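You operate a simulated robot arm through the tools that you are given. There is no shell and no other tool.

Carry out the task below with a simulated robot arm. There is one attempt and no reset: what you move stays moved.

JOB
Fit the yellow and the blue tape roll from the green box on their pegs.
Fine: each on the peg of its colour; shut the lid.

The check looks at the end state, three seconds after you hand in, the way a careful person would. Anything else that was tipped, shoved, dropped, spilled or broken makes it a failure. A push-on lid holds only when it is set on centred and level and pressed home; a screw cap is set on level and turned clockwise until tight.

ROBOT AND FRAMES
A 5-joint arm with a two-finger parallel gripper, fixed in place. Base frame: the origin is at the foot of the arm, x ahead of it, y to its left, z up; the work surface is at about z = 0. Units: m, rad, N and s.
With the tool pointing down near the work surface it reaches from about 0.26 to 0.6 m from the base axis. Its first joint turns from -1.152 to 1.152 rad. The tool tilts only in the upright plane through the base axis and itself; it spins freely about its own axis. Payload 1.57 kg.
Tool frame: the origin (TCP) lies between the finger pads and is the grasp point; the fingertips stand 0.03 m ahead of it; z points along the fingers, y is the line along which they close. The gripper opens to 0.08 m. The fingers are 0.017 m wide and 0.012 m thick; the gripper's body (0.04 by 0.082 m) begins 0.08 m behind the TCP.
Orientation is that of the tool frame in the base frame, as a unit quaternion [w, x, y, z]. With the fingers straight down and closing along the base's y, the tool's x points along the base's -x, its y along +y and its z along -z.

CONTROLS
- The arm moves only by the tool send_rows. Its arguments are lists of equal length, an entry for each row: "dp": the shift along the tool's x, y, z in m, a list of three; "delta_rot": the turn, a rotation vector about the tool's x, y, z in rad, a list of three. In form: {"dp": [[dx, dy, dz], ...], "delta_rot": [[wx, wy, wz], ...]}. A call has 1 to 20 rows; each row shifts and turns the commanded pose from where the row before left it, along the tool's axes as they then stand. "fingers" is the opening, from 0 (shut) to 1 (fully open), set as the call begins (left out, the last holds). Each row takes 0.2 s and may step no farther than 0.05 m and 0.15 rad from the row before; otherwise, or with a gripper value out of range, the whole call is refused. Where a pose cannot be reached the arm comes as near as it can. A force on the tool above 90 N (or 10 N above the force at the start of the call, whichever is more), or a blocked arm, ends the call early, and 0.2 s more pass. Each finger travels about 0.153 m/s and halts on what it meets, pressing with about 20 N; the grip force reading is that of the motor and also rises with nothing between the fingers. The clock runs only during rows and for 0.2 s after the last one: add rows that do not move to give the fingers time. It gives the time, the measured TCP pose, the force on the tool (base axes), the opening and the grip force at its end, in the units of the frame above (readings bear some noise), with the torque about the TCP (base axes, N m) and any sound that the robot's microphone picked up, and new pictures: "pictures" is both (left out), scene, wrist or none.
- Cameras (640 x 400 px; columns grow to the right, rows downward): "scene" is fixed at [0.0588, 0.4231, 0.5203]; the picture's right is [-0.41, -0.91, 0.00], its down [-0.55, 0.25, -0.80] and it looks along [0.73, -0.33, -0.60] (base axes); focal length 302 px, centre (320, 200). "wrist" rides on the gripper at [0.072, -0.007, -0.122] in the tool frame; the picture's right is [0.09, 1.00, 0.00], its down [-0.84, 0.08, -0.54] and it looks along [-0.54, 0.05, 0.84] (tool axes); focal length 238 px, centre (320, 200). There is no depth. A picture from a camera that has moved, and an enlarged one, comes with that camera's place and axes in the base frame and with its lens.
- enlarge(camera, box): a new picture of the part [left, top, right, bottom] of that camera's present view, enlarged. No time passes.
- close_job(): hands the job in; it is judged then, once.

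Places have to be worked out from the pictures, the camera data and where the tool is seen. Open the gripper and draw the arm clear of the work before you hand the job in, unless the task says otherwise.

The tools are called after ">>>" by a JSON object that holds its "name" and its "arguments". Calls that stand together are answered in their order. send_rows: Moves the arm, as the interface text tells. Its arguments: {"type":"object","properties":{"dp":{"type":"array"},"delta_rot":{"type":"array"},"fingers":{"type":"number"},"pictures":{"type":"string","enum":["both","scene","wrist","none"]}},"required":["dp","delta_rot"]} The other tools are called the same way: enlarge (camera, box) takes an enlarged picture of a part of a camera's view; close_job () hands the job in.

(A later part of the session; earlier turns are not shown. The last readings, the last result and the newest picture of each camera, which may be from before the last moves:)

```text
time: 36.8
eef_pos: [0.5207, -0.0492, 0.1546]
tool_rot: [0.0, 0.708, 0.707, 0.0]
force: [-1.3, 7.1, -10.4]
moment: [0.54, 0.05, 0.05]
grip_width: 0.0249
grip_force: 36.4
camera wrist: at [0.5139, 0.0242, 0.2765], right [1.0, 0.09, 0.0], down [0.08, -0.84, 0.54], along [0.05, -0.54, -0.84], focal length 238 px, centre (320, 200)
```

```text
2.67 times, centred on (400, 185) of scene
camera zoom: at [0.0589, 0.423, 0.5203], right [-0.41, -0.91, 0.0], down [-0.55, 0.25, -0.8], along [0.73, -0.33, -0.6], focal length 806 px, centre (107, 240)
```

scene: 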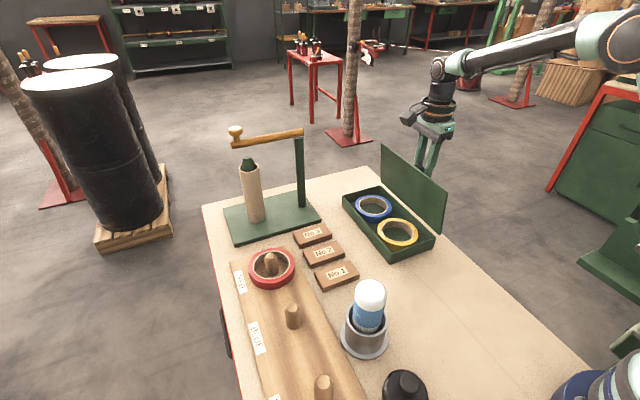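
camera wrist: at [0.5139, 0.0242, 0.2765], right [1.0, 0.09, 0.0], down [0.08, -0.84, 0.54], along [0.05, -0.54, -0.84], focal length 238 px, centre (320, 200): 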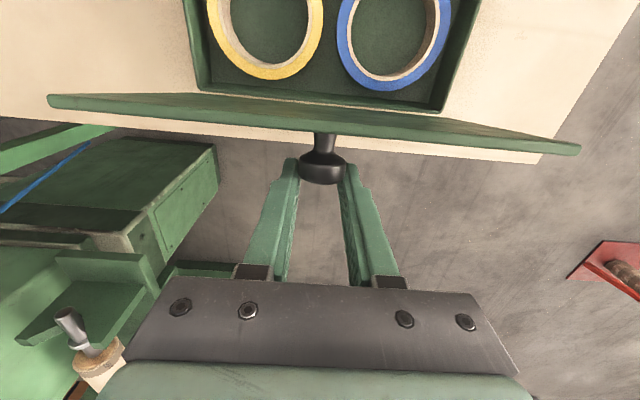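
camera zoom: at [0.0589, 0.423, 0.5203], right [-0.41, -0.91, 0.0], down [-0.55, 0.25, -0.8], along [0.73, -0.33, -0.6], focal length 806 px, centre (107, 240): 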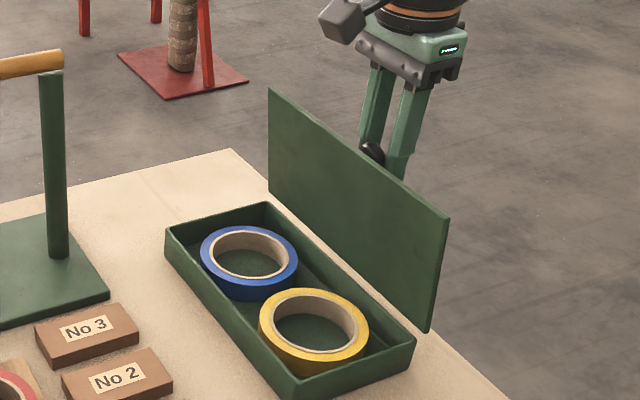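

Inner face of the lid is now visible from above, so it's near or at vertical. I keep going, slightly downward as well.

>>> {"name": "send_rows", "arguments": {"dp": [[-0.004, 0, 0.0012], [-0.004, 0, 0.0015], [-0.004, 0, 0.0015], [0, 0, 0]], "delta_rot": [[0, 0, 0], [0, 0, 0], [0, 0, 0], [0, 0, 0]]}}

>>> {"name": "enlarge", "arguments": {"camera": "wrist", "box": [160, 50, 480, 250]}}

>>> {"name": "enlarge", "arguments": {"camera": "scene", "box": [340, 110, 460, 260]}}

```text
time: 37.8
eef_pos: [0.5205, -0.0608, 0.1542]
tool_rot: [0.001, 0.707, 0.707, 0.001]
force: [0.9, 0.4, -0.4]
moment: [0.01, 0.01, -0.02]
grip_width: 0.0001
grip_force: 21.5
camera wrist: at [0.5134, 0.0125, 0.2748], right [1.0, 0.09, 0.0], down [0.08, -0.84, 0.54], along [0.05, -0.54, -0.84], focal length 238 px, centre (320, 200)
```

scene: 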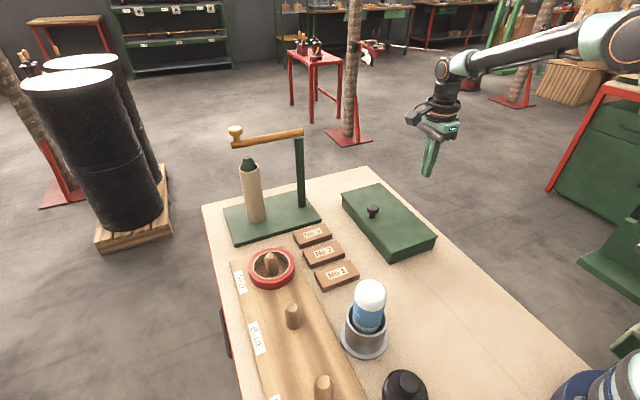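
wrist: 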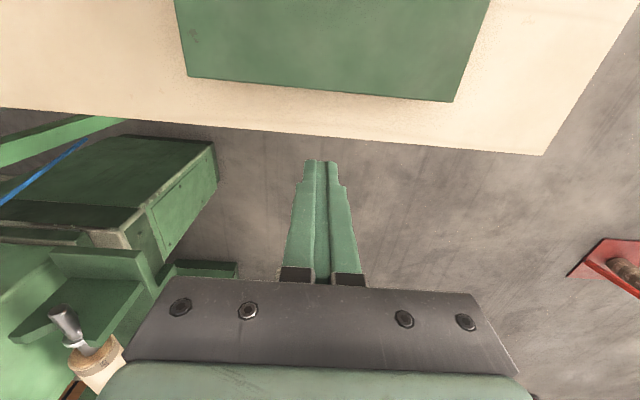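

```text
2.00 times, centred on (320, 150) of wrist
camera zoom: at [0.5134, 0.0125, 0.2748], right [1.0, 0.09, 0.0], down [0.08, -0.84, 0.54], along [0.05, -0.54, -0.84], focal length 477 px, centre (320, 300)
```

zoom: 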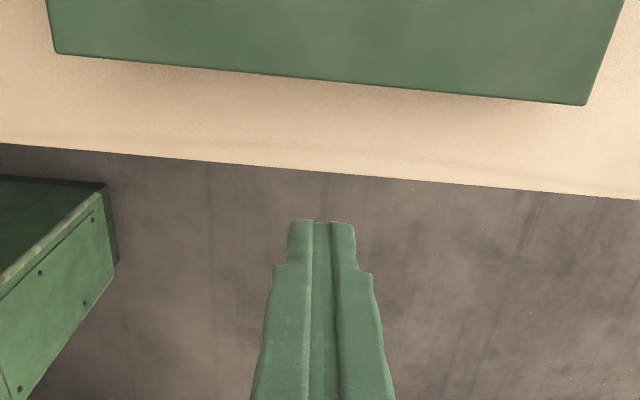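

```text
2.67 times, centred on (400, 185) of scene
camera zoom: at [0.0588, 0.423, 0.5203], right [-0.41, -0.91, 0.0], down [-0.55, 0.25, -0.8], along [0.73, -0.33, -0.6], focal length 806 px, centre (107, 240)
```

zoom: 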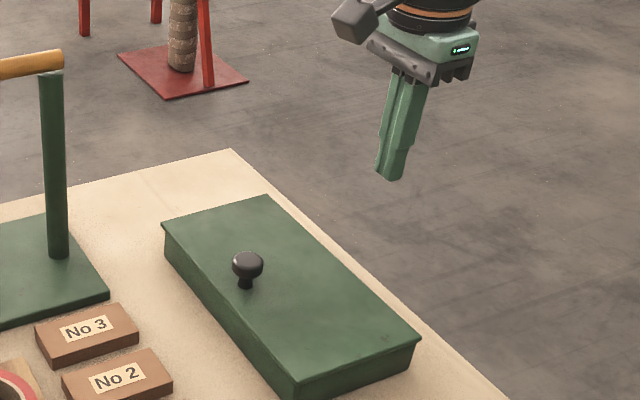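

It slipped just at vertical (~1.55 rad). The wrist images show the pads crept ahead ~6 mm between 0.9 and 1.2 rad, where I had pushed below the true arc. I'll redo it on the true arc and finish with a quick flick.

>>> {"name": "send_rows", "arguments": {"dp": [[0, 0, -0.02], [0.048, 0, 0], [0.048, 0, 0], [0.048, 0, 0], [0.004, 0, 0.02], [0, 0, 0.03], [0, 0, 0]], "delta_rot": [[0, 0, 0], [0, 0, 0], [0, 0, 0], [0, 0, 0], [0, 0, 0], [0, 0, 0], [0, 0, 0]], "fingers": 0.6, "pictures": "wrist"}}

>>> {"name": "enlarge", "arguments": {"camera": "wrist", "box": [160, 50, 480, 250]}}

>>> {"name": "enlarge", "arguments": {"camera": "scene", "box": [320, 160, 480, 280]}}

```text
time: 39.4
eef_pos: [0.52, 0.0869, 0.1208]
tool_rot: [0.0, 0.707, 0.707, 0.0]
force: [0.7, 0.5, -0.4]
moment: [-0.02, 0.02, -0.01]
grip_width: 0.0479
grip_force: 0.0
camera wrist: at [0.5129, 0.1606, 0.2436], right [1.0, 0.09, 0.0], down [0.08, -0.84, 0.54], along [0.05, -0.54, -0.84], focal length 238 px, centre (320, 200)
```

wrist: 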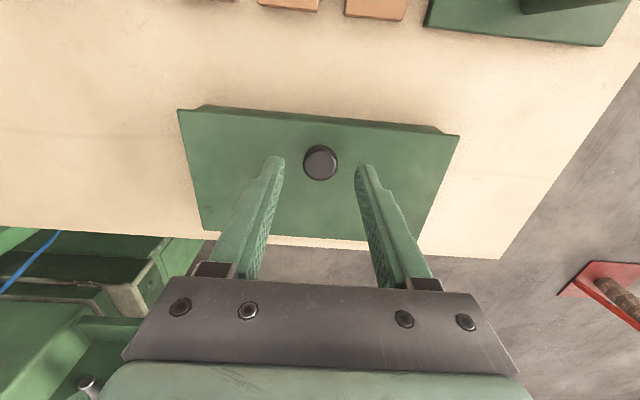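

```text
2.00 times, centred on (320, 150) of wrist
camera zoom: at [0.5129, 0.1606, 0.2436], right [1.0, 0.09, 0.0], down [0.08, -0.84, 0.54], along [0.05, -0.54, -0.84], focal length 477 px, centre (320, 300)
```

zoom: 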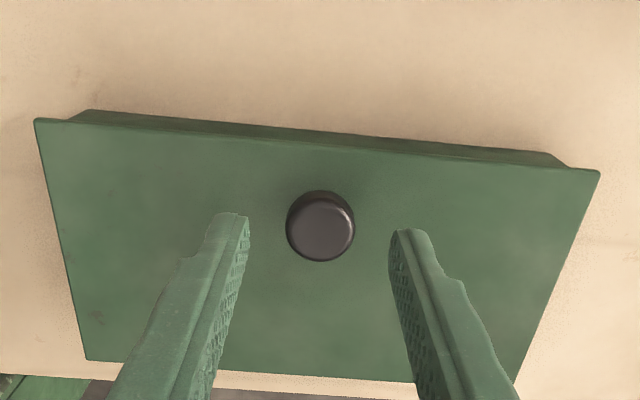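

```text
3.33 times, centred on (400, 220) of scene
camera zoom: at [0.0588, 0.4231, 0.5203], right [-0.41, -0.91, 0.0], down [-0.55, 0.25, -0.8], along [0.73, -0.33, -0.6], focal length 1007 px, centre (53, 133)
```

zoom: 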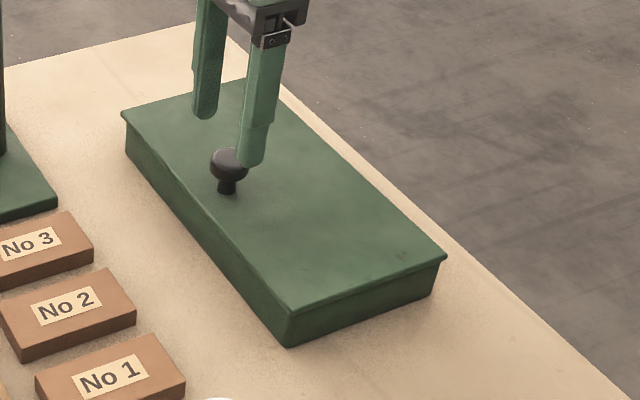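

Same starting picture; the box is unmoved. I descend, grip, and follow the arc to 0.9 rad.

>>> {"name": "send_rows", "arguments": {"dp": [[0.0008, 0, 0.02], [0, 0, 0.02], [0, 0, 0.004], [0, 0, 0]], "delta_rot": [[0, 0, 0], [0, 0, 0], [0, 0, 0], [0, 0, 0]], "pictures": "none"}}

>>> {"name": "send_rows", "arguments": {"dp": [[0, 0, 0], [0, 0, 0], [0, 0, 0]], "delta_rot": [[0, 0, 0], [0, 0, 0], [0, 0, 0]], "fingers": 0, "pictures": "none"}}

>>> {"name": "send_rows", "arguments": {"dp": [[-0.0028, 0, -0.0102], [-0.0039, 0, -0.0098], [-0.0047, 0, -0.0094], [-0.0057, 0, -0.0089], [-0.0065, 0, -0.0083], [-0.0074, 0, -0.0075], [-0.008, 0, -0.0069], [-0.0087, 0, -0.0059], [-0.0093, 0, -0.0051], [0, 0, 0]], "delta_rot": [[0, 0, 0], [0, 0, 0], [0, 0, 0], [0, 0, 0], [0, 0, 0], [0, 0, 0], [0, 0, 0], [0, 0, 0], [0, 0, 0], [0, 0, 0]]}}

>>> {"name": "enlarge", "arguments": {"camera": "wrist", "box": [160, 50, 480, 250]}}

>>> {"name": "enlarge", "arguments": {"camera": "scene", "box": [340, 110, 460, 260]}}

```text
time: 40.4
eef_pos: [0.5184, 0.089, 0.0779]
tool_rot: [0.001, 0.707, 0.707, 0.0]
force: [0.2, -0.9, -0.2]
moment: [0.02, 0.0, 0.01]
grip_width: 0.0481
grip_force: 0.1
```

```text
time: 41.2
eef_pos: [0.5196, 0.0881, 0.0788]
tool_rot: [0.002, 0.707, 0.707, 0.004]
force: [18.7, -3.9, -4.4]
moment: [0.3, -0.24, 0.16]
grip_width: 0.0274
grip_force: 37.8
```

```text
time: 43.4
eef_pos: [0.5197, 0.03, 0.151]
tool_rot: [0.003, 0.707, 0.707, 0.002]
force: [15.5, 15.1, 7.9]
moment: [1.08, -0.35, 0.05]
grip_width: 0.027
grip_force: 38.1
camera wrist: at [0.5127, 0.1031, 0.2724], right [1.0, 0.09, 0.01], down [0.07, -0.84, 0.54], along [0.06, -0.54, -0.84], focal length 238 px, centre (320, 200)
```

scene: 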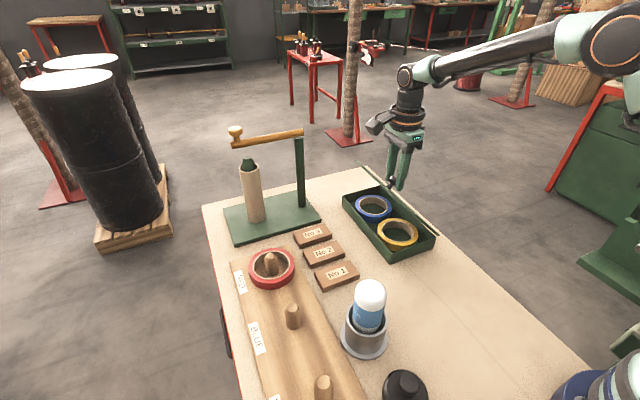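
wrist: 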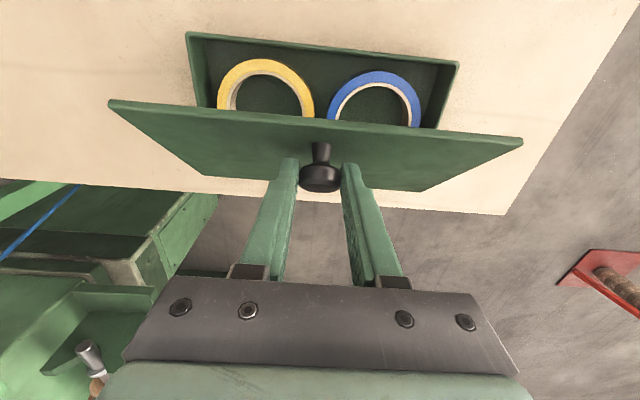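

```text
2.00 times, centred on (320, 150) of wrist
camera zoom: at [0.5127, 0.1031, 0.2724], right [1.0, 0.09, 0.01], down [0.07, -0.84, 0.54], along [0.06, -0.54, -0.84], focal length 477 px, centre (320, 300)
```

zoom: 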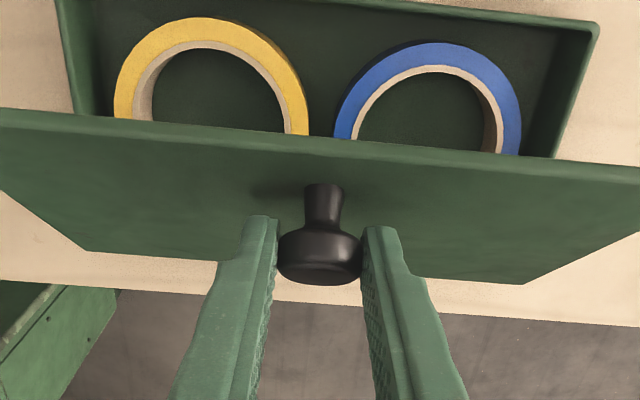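

```text
2.67 times, centred on (400, 185) of scene
camera zoom: at [0.0588, 0.423, 0.5203], right [-0.41, -0.91, 0.0], down [-0.55, 0.25, -0.8], along [0.73, -0.33, -0.6], focal length 806 px, centre (107, 240)
```

zoom: 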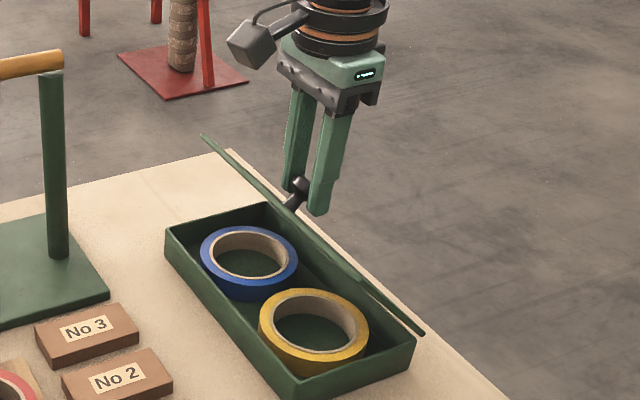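

Same state, but the force shows ~14 N inward, so I give the next arc segment a little more height to stay on the true radius.

>>> {"name": "send_rows", "arguments": {"dp": [[-0.0043, 0.0006, -0.003], [-0.0047, 0, -0.0026], [-0.0048, 0, -0.0022], [-0.005, 0, -0.0018], [-0.0051, 0, -0.0014], [-0.0052, 0, -0.0011], [0, 0, 0]], "delta_rot": [[0, 0, 0], [0, 0, 0], [0, 0, 0], [0, 0, 0], [0, 0, 0], [0, 0, 0], [0, 0, 0]]}}

>>> {"name": "enlarge", "arguments": {"camera": "wrist", "box": [160, 50, 480, 250]}}

>>> {"name": "enlarge", "arguments": {"camera": "scene", "box": [340, 110, 460, 260]}}

```text
time: 45.0
eef_pos: [0.5199, 0.0011, 0.1624]
tool_rot: [0.0, 0.707, 0.707, -0.001]
force: [10.8, 6.0, -10.5]
moment: [1.03, -0.26, -0.03]
grip_width: 0.0271
grip_force: 38.2
camera wrist: at [0.514, 0.0751, 0.2836], right [1.0, 0.09, 0.0], down [0.08, -0.84, 0.54], along [0.05, -0.54, -0.84], focal length 238 px, centre (320, 200)
```

scene: 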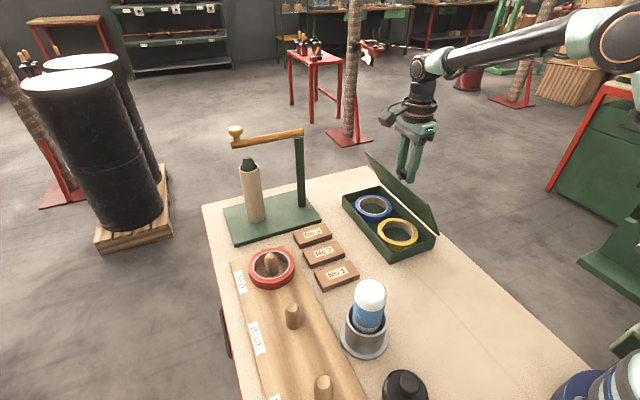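
wrist: 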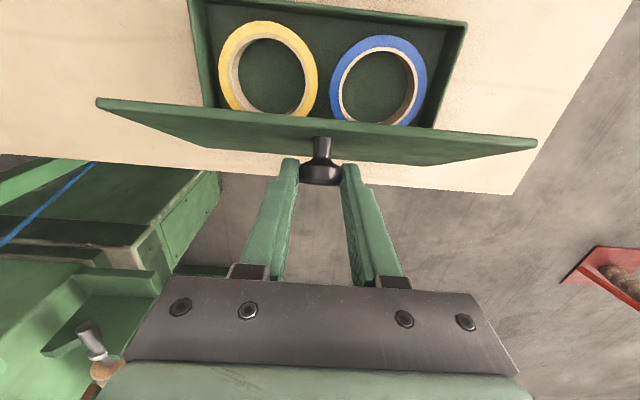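

```text
2.00 times, centred on (320, 150) of wrist
camera zoom: at [0.514, 0.0751, 0.2836], right [1.0, 0.09, 0.0], down [0.08, -0.84, 0.54], along [0.05, -0.54, -0.84], focal length 477 px, centre (320, 300)
```

zoom: 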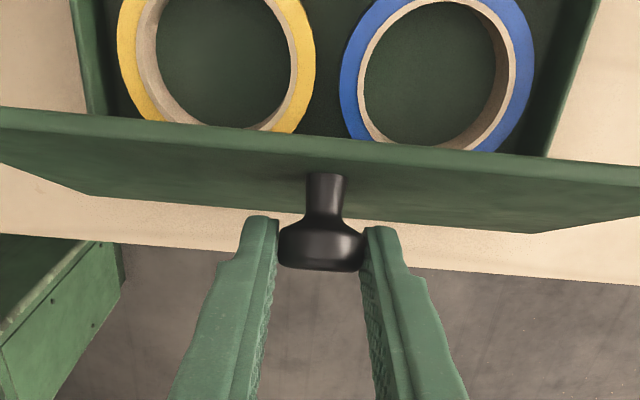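

```text
2.67 times, centred on (400, 185) of scene
camera zoom: at [0.0589, 0.423, 0.5203], right [-0.41, -0.91, 0.0], down [-0.55, 0.25, -0.8], along [0.73, -0.33, -0.6], focal length 806 px, centre (107, 240)
```

zoom: 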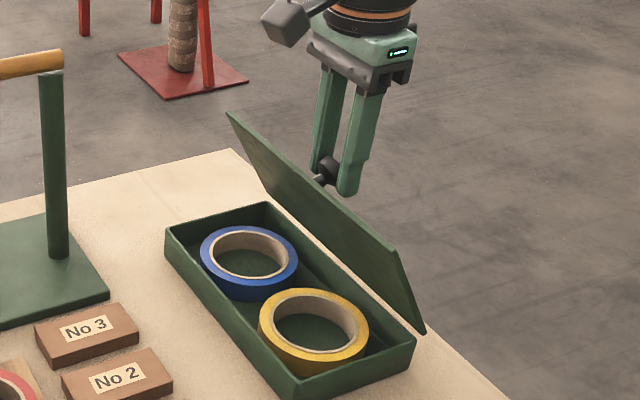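

Good: force nearly tangential and knob centred in the pads (~1.2 rad). I go slowly to ~1.35 rad and then flick the tool toward -y at 0.25 m/s to carry the lid past vertical.

>>> {"name": "send_rows", "arguments": {"dp": [[-0.0052, -0.0003, -0.0004], [-0.0053, 0, -0.0001], [-0.0053, 0, 0.0002], [-0.0495, 0, 0.004], [-0.03, 0, 0.006], [0, 0, 0]], "delta_rot": [[0, 0, 0], [0, 0, 0], [0, 0, 0], [0, 0, 0], [0, 0, 0], [0, 0, 0]]}}

>>> {"name": "enlarge", "arguments": {"camera": "scene", "box": [340, 110, 460, 260]}}

```text
time: 46.4
eef_pos: [0.5169, -0.0921, 0.1527]
tool_rot: [-0.001, 0.707, 0.707, -0.002]
force: [-0.7, -0.3, 0.0]
moment: [0.01, 0.04, 0.0]
grip_width: 0.0002
grip_force: 21.3
camera wrist: at [0.5111, -0.0195, 0.2738], right [1.0, 0.09, 0.0], down [0.08, -0.84, 0.54], along [0.05, -0.54, -0.84], focal length 238 px, centre (320, 200)
```

scene: 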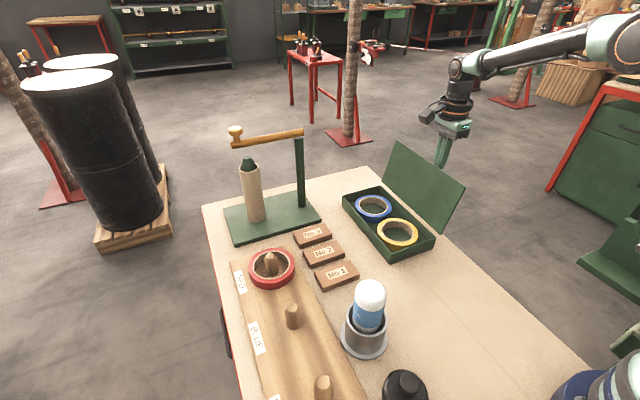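
wrist: 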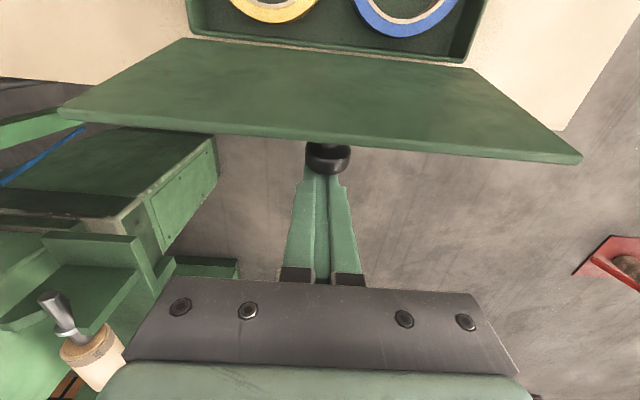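

```text
2.67 times, centred on (400, 185) of scene
camera zoom: at [0.0588, 0.423, 0.5203], right [-0.41, -0.91, 0.0], down [-0.55, 0.25, -0.8], along [0.73, -0.33, -0.6], focal length 806 px, centre (107, 240)
```

zoom: 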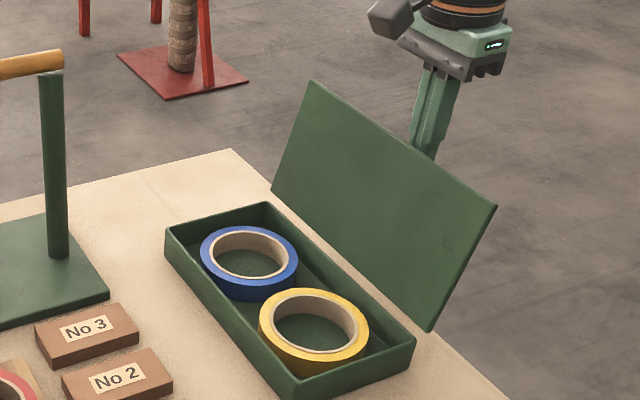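

The lid is open at about 110° and stays there with no load on the tool. I back off slightly and lift clear.

>>> {"name": "send_rows", "arguments": {"dp": [[-0.012, 0, 0], [0, 0, 0], [0, 0, -0.04], [0, 0, -0.045], [0, 0, -0.045], [0, 0, 0]], "delta_rot": [[0, 0, 0], [0, 0, 0], [0, 0, 0], [0, 0, 0], [0, 0, 0], [0, 0, 0]]}}

>>> {"name": "enlarge", "arguments": {"camera": "scene", "box": [320, 120, 480, 280]}}

```text
time: 47.8
eef_pos: [0.5187, -0.104, 0.2871]
tool_rot: [0.0, 0.707, 0.707, -0.001]
force: [0.2, -0.7, -0.7]
moment: [0.0, 0.03, 0.03]
grip_width: 0.0
grip_force: 20.9
camera wrist: at [0.5126, -0.032, 0.4079], right [1.0, 0.09, 0.0], down [0.08, -0.84, 0.54], along [0.05, -0.54, -0.84], focal length 238 px, centre (320, 200)
```

scene: 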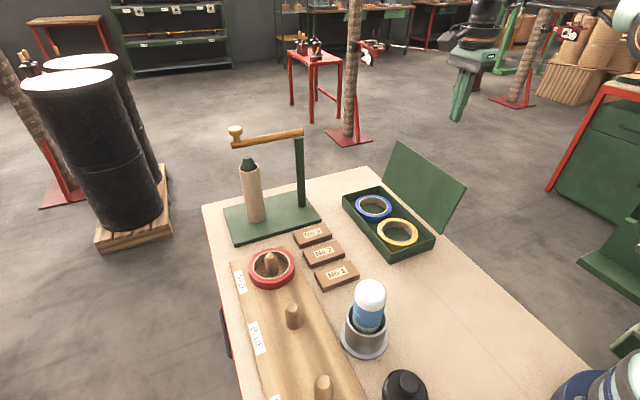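
wrist: 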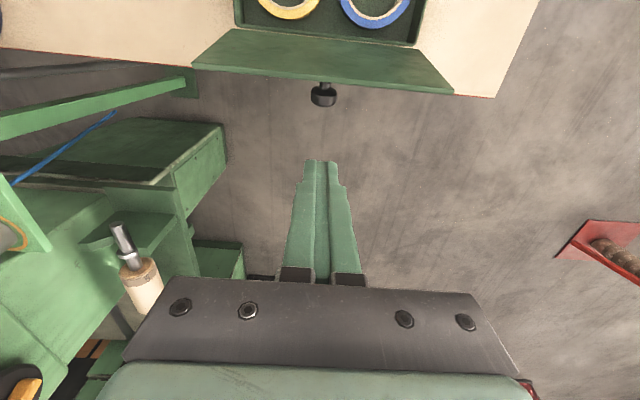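

```text
2.50 times, centred on (400, 200) of scene
camera zoom: at [0.0588, 0.4231, 0.5203], right [-0.41, -0.91, 0.0], down [-0.55, 0.25, -0.8], along [0.73, -0.33, -0.6], focal length 756 px, centre (120, 200)
```

zoom: 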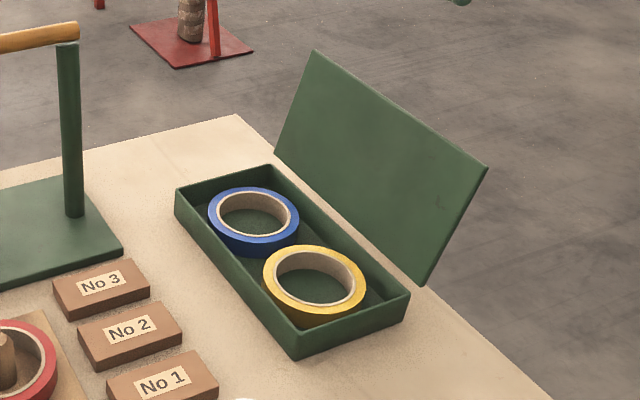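

The lid stays open by itself. The rolls (outer ≈0.095 m, too wide for the gripper) have a ≈0.075 m hole, so I'll hold them from inside by opening the fingers outward. I move above the blue roll to locate it.

>>> {"name": "send_rows", "arguments": {"dp": [[0.047, 0.018, 0], [0.047, 0.018, 0], [0.046, 0.018, 0], [0, 0, 0.045], [0, 0, 0]], "delta_rot": [[0, 0, 0], [0, 0, 0], [0, 0, 0], [0, 0, 0], [0, 0, 0]], "fingers": 0.25}}

>>> {"name": "enlarge", "arguments": {"camera": "wrist", "box": [120, 0, 520, 250]}}

```text
refused: row 1 steps farther than a row can; nothing moved
```

```text
1.60 times, centred on (320, 125) of wrist
camera zoom: at [0.5126, -0.032, 0.4079], right [1.0, 0.09, 0.0], down [0.08, -0.84, 0.54], along [0.05, -0.54, -0.84], focal length 381 px, centre (320, 320)
```

zoom: 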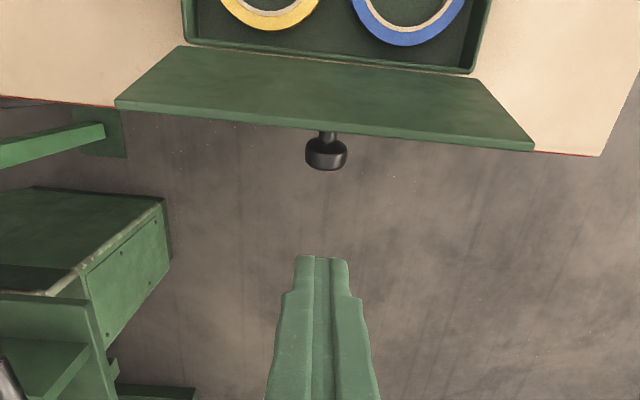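

The rows were slightly over the step limit. I split the move into smaller rows.

>>> {"name": "send_rows", "arguments": {"dp": [[0.04, 0.014, 0], [0.04, 0.014, 0], [0.04, 0.014, 0], [0.022, 0.014, 0], [0, 0, 0.045], [0, 0, 0]], "delta_rot": [[0, 0, 0], [0, 0, 0], [0, 0, 0], [0, 0, 0], [0, 0, 0], [0, 0, 0]], "fingers": 0.25}}

>>> {"name": "enlarge", "arguments": {"camera": "wrist", "box": [120, 0, 520, 250]}}

```text
time: 49.2
eef_pos: [0.5764, 0.0315, 0.2401]
tool_rot: [-0.001, 0.706, 0.708, -0.001]
force: [0.6, 0.4, 0.6]
moment: [0.0, 0.03, -0.02]
grip_width: 0.0199
grip_force: 0.0
out of reach, approached as far as the arm can: row 4, 5
camera wrist: at [0.571, 0.1028, 0.3604], right [1.0, 0.09, 0.0], down [0.08, -0.84, 0.54], along [0.05, -0.54, -0.84], focal length 238 px, centre (320, 200)
```

scene: 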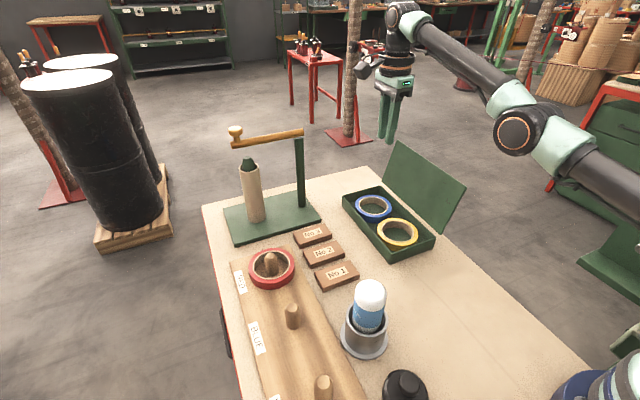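
wrist: 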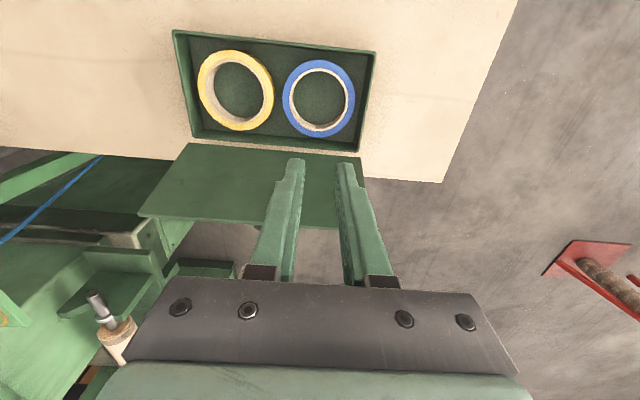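

```text
1.60 times, centred on (320, 125) of wrist
camera zoom: at [0.571, 0.1028, 0.3604], right [1.0, 0.09, 0.0], down [0.08, -0.84, 0.54], along [0.05, -0.54, -0.84], focal length 381 px, centre (320, 320)
```

zoom: 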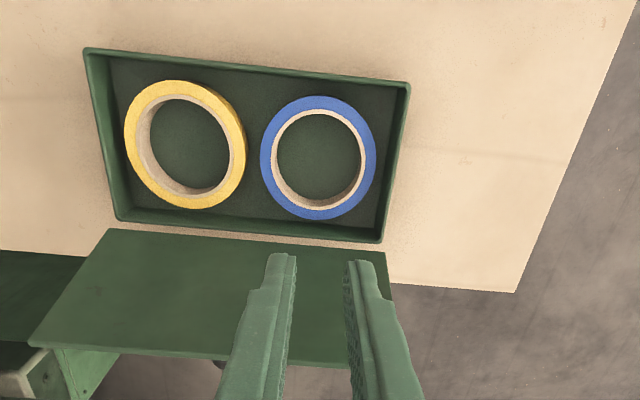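

Blue roll appears at about (0.574, 0.043) and yellow at about (0.467, 0.043). I lower to z≈0.12 over the blue one to refine.

>>> {"name": "send_rows", "arguments": {"dp": [[0.011, -0.002, 0.04], [0, 0, 0.04], [0, 0, 0.04], [0, 0, 0]], "delta_rot": [[0, 0, 0], [0, 0, 0], [0, 0, 0], [0, 0, 0]]}}

>>> {"name": "enlarge", "arguments": {"camera": "wrist", "box": [160, 40, 480, 240]}}

>>> {"name": "enlarge", "arguments": {"camera": "scene", "box": [320, 140, 440, 260]}}

```text
time: 50.2
eef_pos: [0.598, 0.0394, 0.1204]
tool_rot: [0.0, 0.707, 0.707, -0.001]
force: [-0.2, 0.2, 0.2]
moment: [0.0, 0.0, 0.03]
grip_width: 0.02
grip_force: 0.1
out of reach, approached as far as the arm can: row 1, 2, 3
camera wrist: at [0.5918, 0.1124, 0.2421], right [1.0, 0.09, 0.0], down [0.08, -0.84, 0.54], along [0.05, -0.54, -0.84], focal length 238 px, centre (320, 200)
```

scene: 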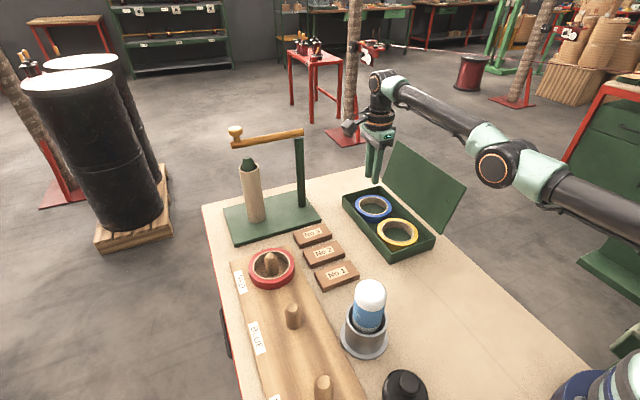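
wrist: 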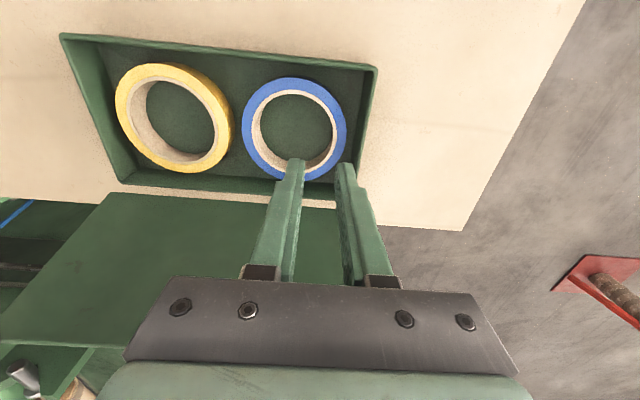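

```text
2.00 times, centred on (320, 140) of wrist
camera zoom: at [0.5918, 0.1124, 0.2421], right [1.0, 0.09, 0.0], down [0.08, -0.84, 0.54], along [0.05, -0.54, -0.84], focal length 477 px, centre (320, 320)
```

zoom: 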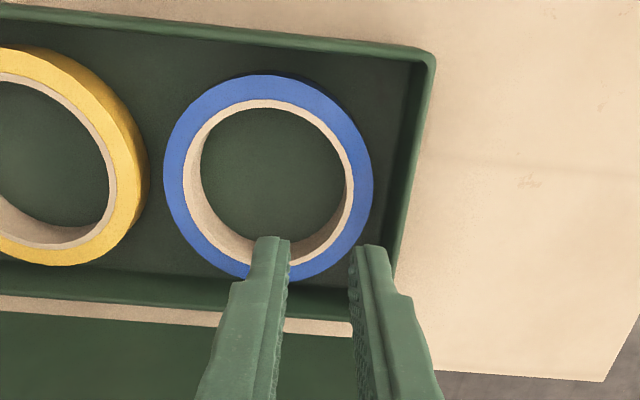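

```text
3.33 times, centred on (380, 200) of scene
camera zoom: at [0.0588, 0.4231, 0.5203], right [-0.41, -0.91, 0.0], down [-0.55, 0.25, -0.8], along [0.73, -0.33, -0.6], focal length 1007 px, centre (120, 200)
```

zoom: 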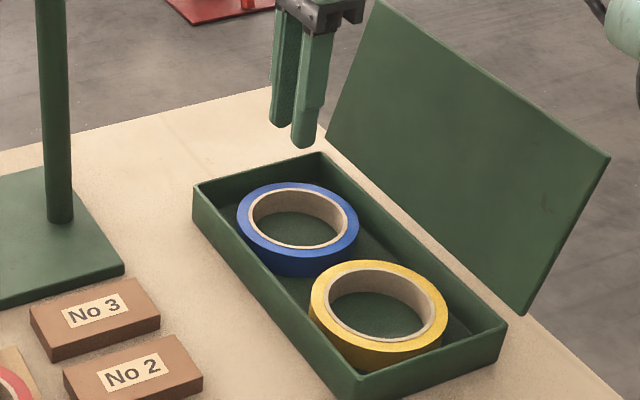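

The reading (x=0.598) is further out than I commanded, and rows were flagged out of reach. I step back in x and re-measure to see where the commanded pose really is.

>>> {"name": "send_rows", "arguments": {"dp": [[0, -0.01, 0], [0, -0.01, 0], [0, 0, 0]], "delta_rot": [[0, 0, 0], [0, 0, 0], [0, 0, 0]], "pictures": "none"}}

```text
time: 51.0
eef_pos: [0.5975, 0.0433, 0.1251]
tool_rot: [-0.001, 0.707, 0.707, 0.0]
force: [-0.2, 1.0, -0.1]
moment: [0.0, -0.02, 0.0]
grip_width: 0.02
grip_force: 0.0
out of reach, approached as far as the arm can: row 1, 2
```

Still out of reach, so the commanded x is beyond what I assumed. I keep stepping back until it responds.

>>> {"name": "send_rows", "arguments": {"dp": [[0, -0.01, 0], [0, -0.01, 0], [0, 0, 0]], "delta_rot": [[0, 0, 0], [0, 0, 0], [0, 0, 0]], "pictures": "none"}}

```text
time: 51.8
eef_pos: [0.5968, 0.0434, 0.1258]
tool_rot: [0.0, 0.707, 0.708, -0.001]
force: [-0.8, -0.3, 0.1]
moment: [0.0, 0.01, 0.01]
grip_width: 0.0194
grip_force: 0.1
out of reach, approached as far as the arm can: row 1, 2
```

I take another, larger step back in x and look at the pictures.

>>> {"name": "send_rows", "arguments": {"dp": [[0, -0.02, 0], [0, -0.02, 0], [0, 0, 0]], "delta_rot": [[0, 0, 0], [0, 0, 0], [0, 0, 0]]}}

```text
time: 52.6
eef_pos: [0.5965, 0.046, 0.126]
tool_rot: [-0.001, 0.708, 0.706, -0.001]
force: [-0.3, 0.4, 0.5]
moment: [-0.02, 0.01, 0.01]
grip_width: 0.0201
grip_force: 0.1
out of reach, approached as far as the arm can: row 1, 2
camera wrist: at [0.591, 0.1184, 0.247], right [1.0, 0.09, 0.0], down [0.08, -0.84, 0.54], along [0.05, -0.54, -0.84], focal length 238 px, centre (320, 200)
```

scene: 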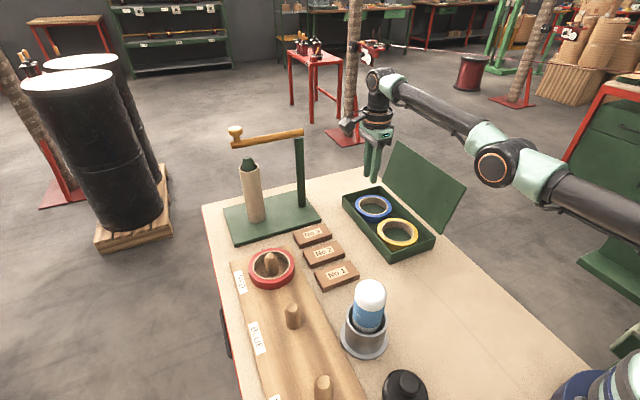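
wrist: 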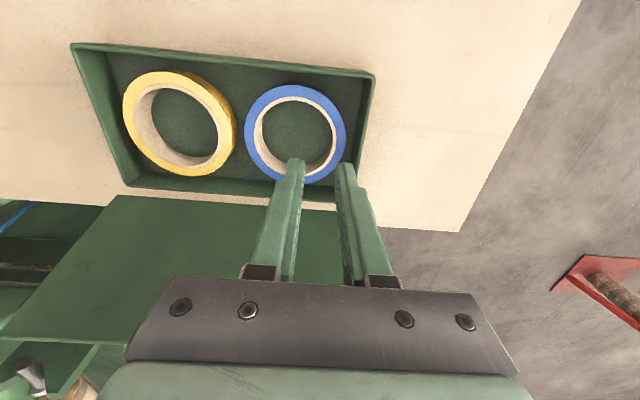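

Nothing else has moved. I continue stepping the command back toward the base until it is in reach.

>>> {"name": "send_rows", "arguments": {"dp": [[0, -0.01, 0], [0, -0.01, 0], [0, -0.01, 0], [0, -0.01, 0], [0, 0, 0]], "delta_rot": [[0, 0, 0], [0, 0, 0], [0, 0, 0], [0, 0, 0], [0, 0, 0]], "pictures": "none"}}

```text
time: 53.8
eef_pos: [0.5954, 0.0446, 0.1255]
tool_rot: [-0.001, 0.706, 0.708, -0.001]
force: [0.2, -0.4, -0.9]
moment: [0.0, -0.04, -0.01]
grip_width: 0.02
grip_force: 0.0
out of reach, approached as far as the arm can: row 1, 2, 3, 4
```

No response to x steps. I try raising the tool instead.

>>> {"name": "send_rows", "arguments": {"dp": [[0, 0, -0.03], [0, 0, -0.03], [0, 0, 0]], "delta_rot": [[0, 0, 0], [0, 0, 0], [0, 0, 0]], "pictures": "none"}}

```text
time: 54.6
eef_pos: [0.5911, 0.0441, 0.1822]
tool_rot: [0.0, 0.707, 0.707, 0.0]
force: [-0.2, -0.2, 0.2]
moment: [-0.04, 0.0, 0.01]
grip_width: 0.0202
grip_force: 0.0
out of reach, approached as far as the arm can: row 2
```

It responded: the commanded x now seems to be right at the reach limit (~0.595). I step back 20 mm more and check.

>>> {"name": "send_rows", "arguments": {"dp": [[0, -0.01, 0], [0, -0.01, 0], [0, 0, 0]], "delta_rot": [[0, 0, 0], [0, 0, 0], [0, 0, 0]], "pictures": "none"}}

```text
time: 55.4
eef_pos: [0.5892, 0.0443, 0.187]
tool_rot: [-0.001, 0.707, 0.707, -0.001]
force: [0.5, 0.7, -0.2]
moment: [0.02, 0.03, -0.03]
grip_width: 0.0198
grip_force: 0.0
out of reach, approached as far as the arm can: row 1, 2
```

Radial steps near full stretch barely respond, which looks like the arm is stuck at its straight-arm singularity. I try one larger inward step.

>>> {"name": "send_rows", "arguments": {"dp": [[0, -0.05, 0], [0, 0, 0]], "delta_rot": [[0, 0, 0], [0, 0, 0]], "pictures": "none"}}

```text
time: 56.0
eef_pos: [0.5882, 0.0463, 0.1887]
tool_rot: [-0.001, 0.708, 0.707, -0.002]
force: [-0.3, -0.5, -0.4]
moment: [-0.01, 0.0, -0.02]
grip_width: 0.0201
grip_force: 0.0
out of reach, approached as far as the arm can: row 1
```

Radial motion is still blocked. I look closely at the arm itself in the scene picture to understand its posture.

>>> {"name": "enlarge", "arguments": {"camera": "scene", "box": [320, 0, 640, 240]}}

>>> {"name": "enlarge", "arguments": {"camera": "wrist", "box": [0, 0, 640, 400]}}

```text
1.67 times, centred on (480, 120) of scene
camera zoom: at [0.0588, 0.4231, 0.5203], right [-0.41, -0.91, 0.0], down [-0.55, 0.25, -0.8], along [0.73, -0.33, -0.6], focal length 504 px, centre (53, 333)
```

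zoom: 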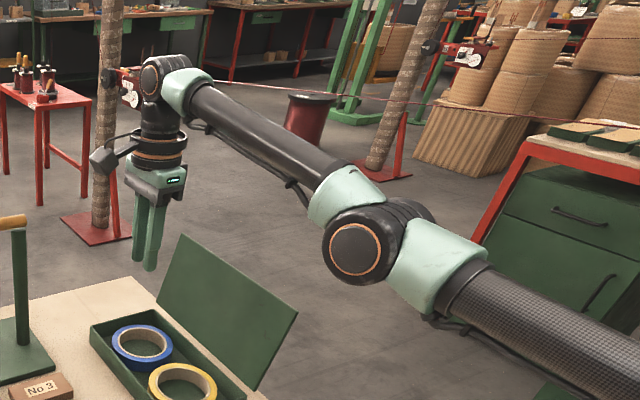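

```text
1.00 times, centred on (320, 200) of wrist (not enlarged: the box is as wide or as high as the picture)
camera zoom: at [0.5821, 0.1195, 0.3105], right [1.0, 0.09, 0.0], down [0.08, -0.84, 0.54], along [0.05, -0.54, -0.84], focal length 238 px, centre (320, 200)
```

zoom: 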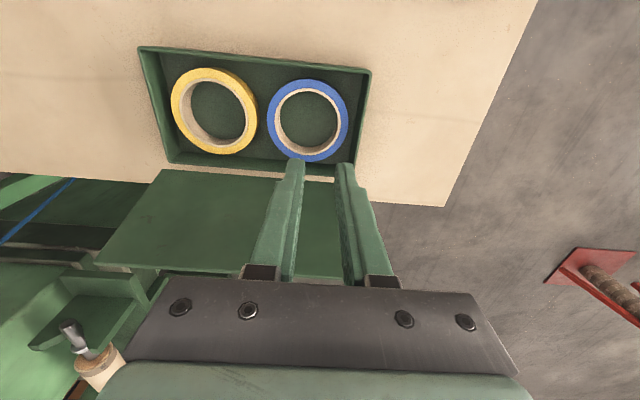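

The arm's elbow has flipped to hang below the straight line, at its limit, so it cannot retract on that side. I push the command outward to straighten it, raise, and then pull inward to bring the elbow back up.

>>> {"name": "send_rows", "arguments": {"dp": [[0, 0.05, 0], [0, 0, -0.04], [0, 0, -0.04], [0, 0, -0.04], [0, -0.03, 0], [0, 0, 0]], "delta_rot": [[0, 0, 0], [0, 0, 0], [0, 0, 0], [0, 0, 0], [0, 0, 0], [0, 0, 0]]}}

```text
time: 57.4
eef_pos: [0.5601, 0.0403, 0.2882]
tool_rot: [-0.001, 0.707, 0.707, 0.0]
force: [0.3, -0.2, -0.8]
moment: [-0.01, 0.01, 0.03]
grip_width: 0.0199
grip_force: 0.1
out of reach, approached as far as the arm can: row 1, 2, 3, 4, 5
camera wrist: at [0.5528, 0.1139, 0.4109], right [1.0, 0.09, 0.0], down [0.08, -0.84, 0.54], along [0.05, -0.54, -0.84], focal length 238 px, centre (320, 200)
```

scene: 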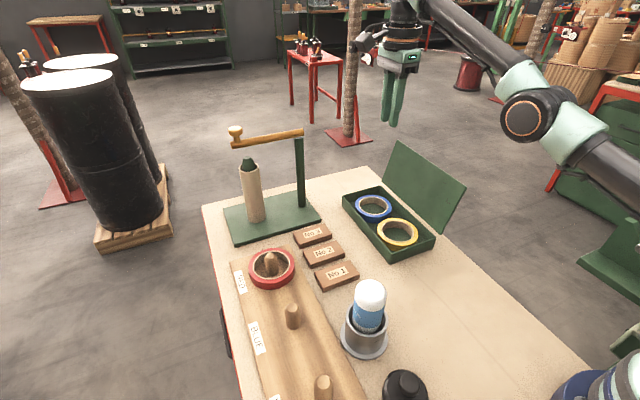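
wrist: 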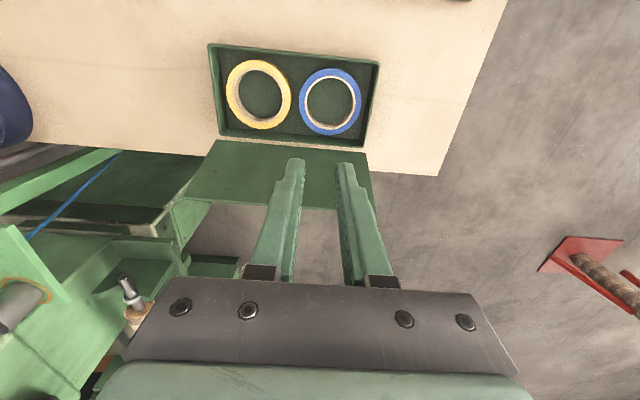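

Still elbow-down. I command a strong outward push followed by inward steps to get it across the straight position.

>>> {"name": "send_rows", "arguments": {"dp": [[0, 0.05, 0], [0, 0.05, 0], [0, 0, 0], [0, -0.05, 0], [0, -0.05, 0], [0, -0.05, 0], [0, 0, 0]], "delta_rot": [[0, 0, 0], [0, 0, 0], [0, 0, 0], [0, 0, 0], [0, 0, 0], [0, 0, 0], [0, 0, 0]], "pictures": "scene"}}

```text
time: 59.0
eef_pos: [0.5648, 0.038, 0.2734]
tool_rot: [0.0, 0.707, 0.707, -0.001]
force: [-0.6, 0.5, 0.5]
moment: [0.02, 0.0, 0.01]
grip_width: 0.0197
grip_force: 0.0
out of reach, approached as far as the arm can: row 1, 2, 4, 5, 6
```

scene: 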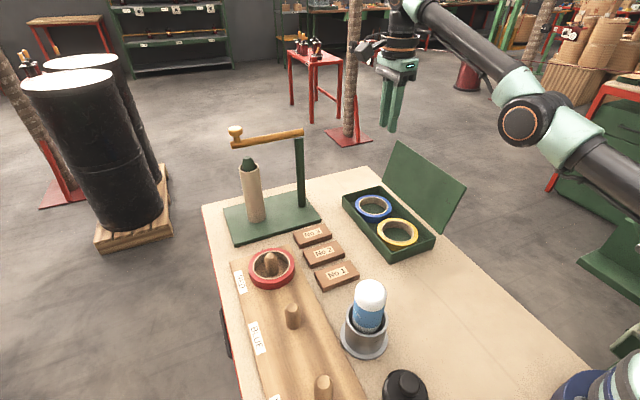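

Upward moves flex the elbow the wrong way; downward should flex it the right way. I push outward, then go down, then down-and-inward (still well above the box).

>>> {"name": "send_rows", "arguments": {"dp": [[0, 0.05, 0], [0, 0.03, 0.03], [0, 0, 0.045], [0, -0.03, 0.03], [0, -0.03, 0], [0, 0, 0]], "delta_rot": [[0, 0, 0], [0, 0, 0], [0, 0, 0], [0, 0, 0], [0, 0, 0], [0, 0, 0]], "pictures": "scene"}}

```text
time: 60.4
eef_pos: [0.516, 0.039, 0.1591]
tool_rot: [0.001, 0.707, 0.707, 0.0]
force: [0.9, -0.8, 0.7]
moment: [0.0, 0.03, -0.01]
grip_width: 0.0198
grip_force: 0.1
out of reach, approached as far as the arm can: row 1, 2
```

scene: 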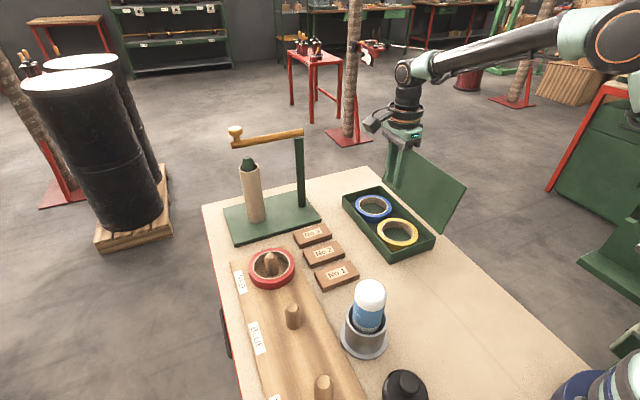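

Escaped: the elbow is up again and the arm responds. I keep low from here; I move over the blue roll at z≈0.12.

>>> {"name": "send_rows", "arguments": {"dp": [[0.002, 0.015, 0.03], [0.001, 0.02, 0.01], [0, 0.02, 0], [0, 0, 0]], "delta_rot": [[0, 0, 0], [0, 0, 0], [0, 0, 0], [0, 0, 0]], "pictures": "wrist"}}

>>> {"name": "enlarge", "arguments": {"camera": "wrist", "box": [160, 40, 480, 240]}}

>>> {"name": "enlarge", "arguments": {"camera": "scene", "box": [320, 140, 440, 260]}}

```text
time: 61.4
eef_pos: [0.5729, 0.0388, 0.1197]
tool_rot: [0.0, 0.707, 0.707, 0.001]
force: [-0.9, -0.8, -0.6]
moment: [0.01, 0.02, 0.01]
grip_width: 0.02
grip_force: 0.2
camera wrist: at [0.5666, 0.1118, 0.2411], right [1.0, 0.09, 0.0], down [0.08, -0.84, 0.54], along [0.05, -0.54, -0.84], focal length 238 px, centre (320, 200)
```

wrist: 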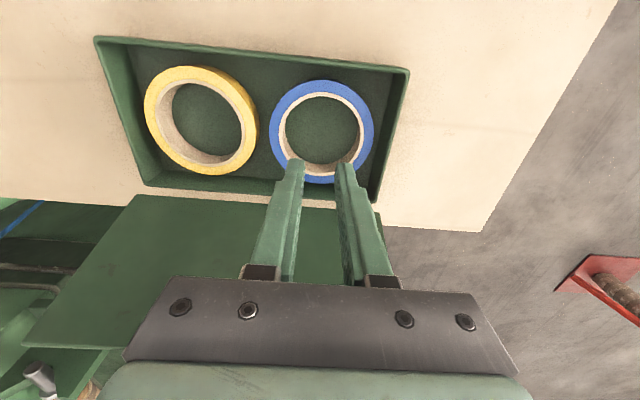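

```text
2.00 times, centred on (320, 140) of wrist
camera zoom: at [0.5666, 0.1118, 0.2411], right [1.0, 0.09, 0.0], down [0.08, -0.84, 0.54], along [0.05, -0.54, -0.84], focal length 477 px, centre (320, 320)
```

zoom: 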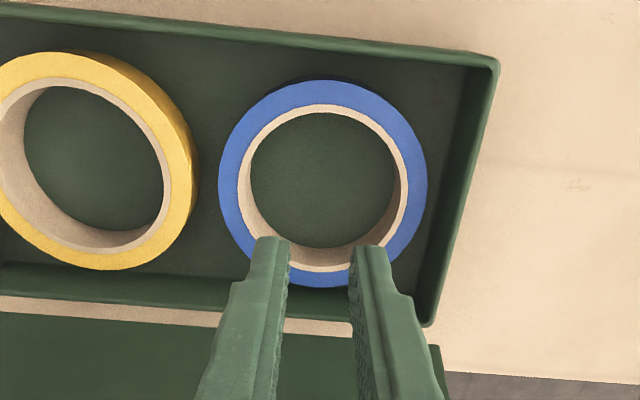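

```text
3.33 times, centred on (380, 200) of scene
camera zoom: at [0.0588, 0.4231, 0.5203], right [-0.41, -0.91, 0.0], down [-0.55, 0.25, -0.8], along [0.73, -0.33, -0.6], focal length 1007 px, centre (120, 200)
```

zoom: 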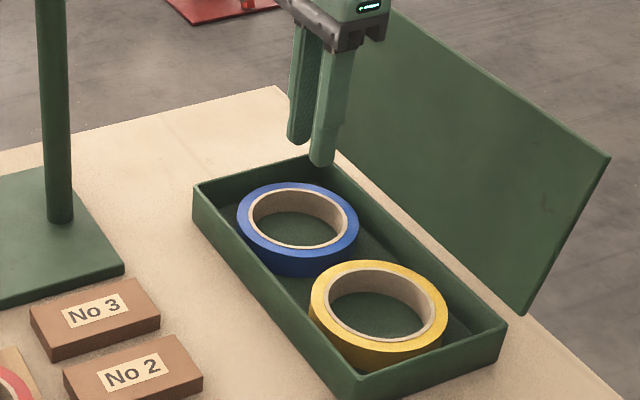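

Blue roll centre is about (0.574, 0.045) with its top at z≈0.027. I centre on it and descend with the fingers narrow inside its hole to TCP z≈0.042.

>>> {"name": "send_rows", "arguments": {"dp": [[0.006, 0.001, 0.02], [0, 0, 0.02], [0, 0, 0.018], [0, 0, 0]], "delta_rot": [[0, 0, 0], [0, 0, 0], [0, 0, 0], [0, 0, 0]]}}

>>> {"name": "enlarge", "arguments": {"camera": "wrist", "box": [160, 40, 480, 240]}}

>>> {"name": "enlarge", "arguments": {"camera": "scene", "box": [320, 140, 440, 260]}}

```text
time: 62.4
eef_pos: [0.5772, 0.0437, 0.0607]
tool_rot: [0.0, 0.707, 0.707, 0.0]
force: [0.0, -0.1, 0.9]
moment: [-0.01, 0.02, 0.02]
grip_width: 0.0201
grip_force: 0.0
camera wrist: at [0.5696, 0.1177, 0.1831], right [1.0, 0.09, 0.0], down [0.08, -0.84, 0.54], along [0.05, -0.54, -0.84], focal length 238 px, centre (320, 200)
```

scene: 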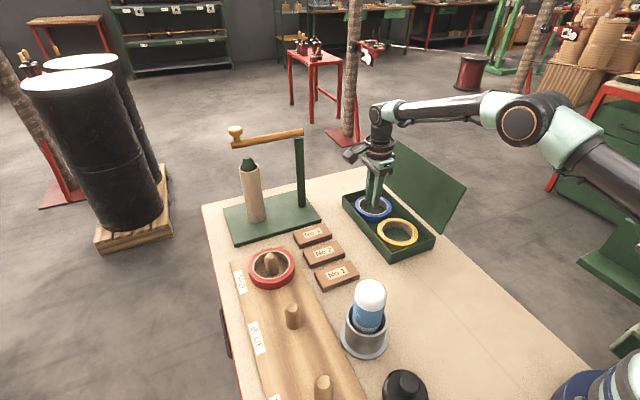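
wrist: 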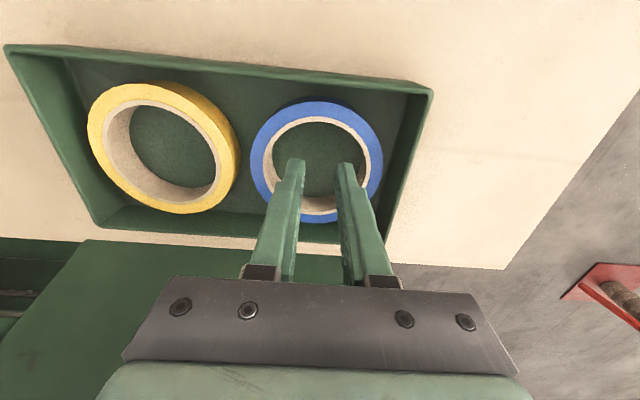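

```text
2.00 times, centred on (320, 140) of wrist
camera zoom: at [0.5696, 0.1177, 0.1831], right [1.0, 0.09, 0.0], down [0.08, -0.84, 0.54], along [0.05, -0.54, -0.84], focal length 477 px, centre (320, 320)
```

zoom: 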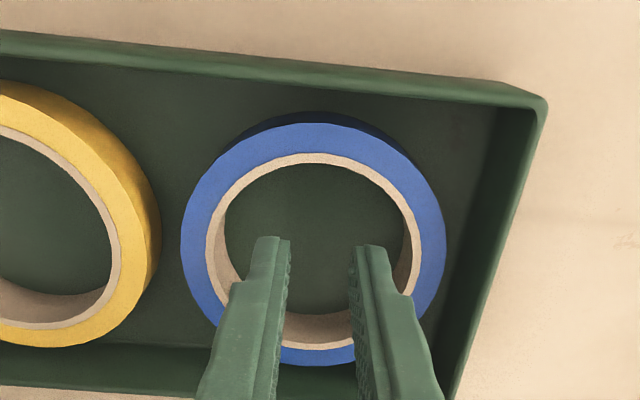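

```text
3.33 times, centred on (380, 200) of scene
camera zoom: at [0.0588, 0.4231, 0.5203], right [-0.41, -0.91, 0.0], down [-0.55, 0.25, -0.8], along [0.73, -0.33, -0.6], focal length 1007 px, centre (120, 200)
```

zoom: 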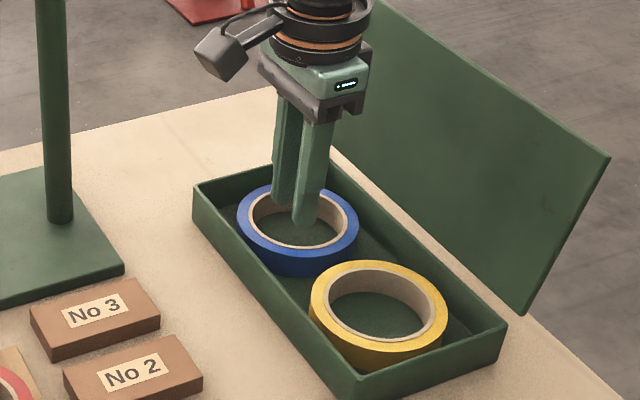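

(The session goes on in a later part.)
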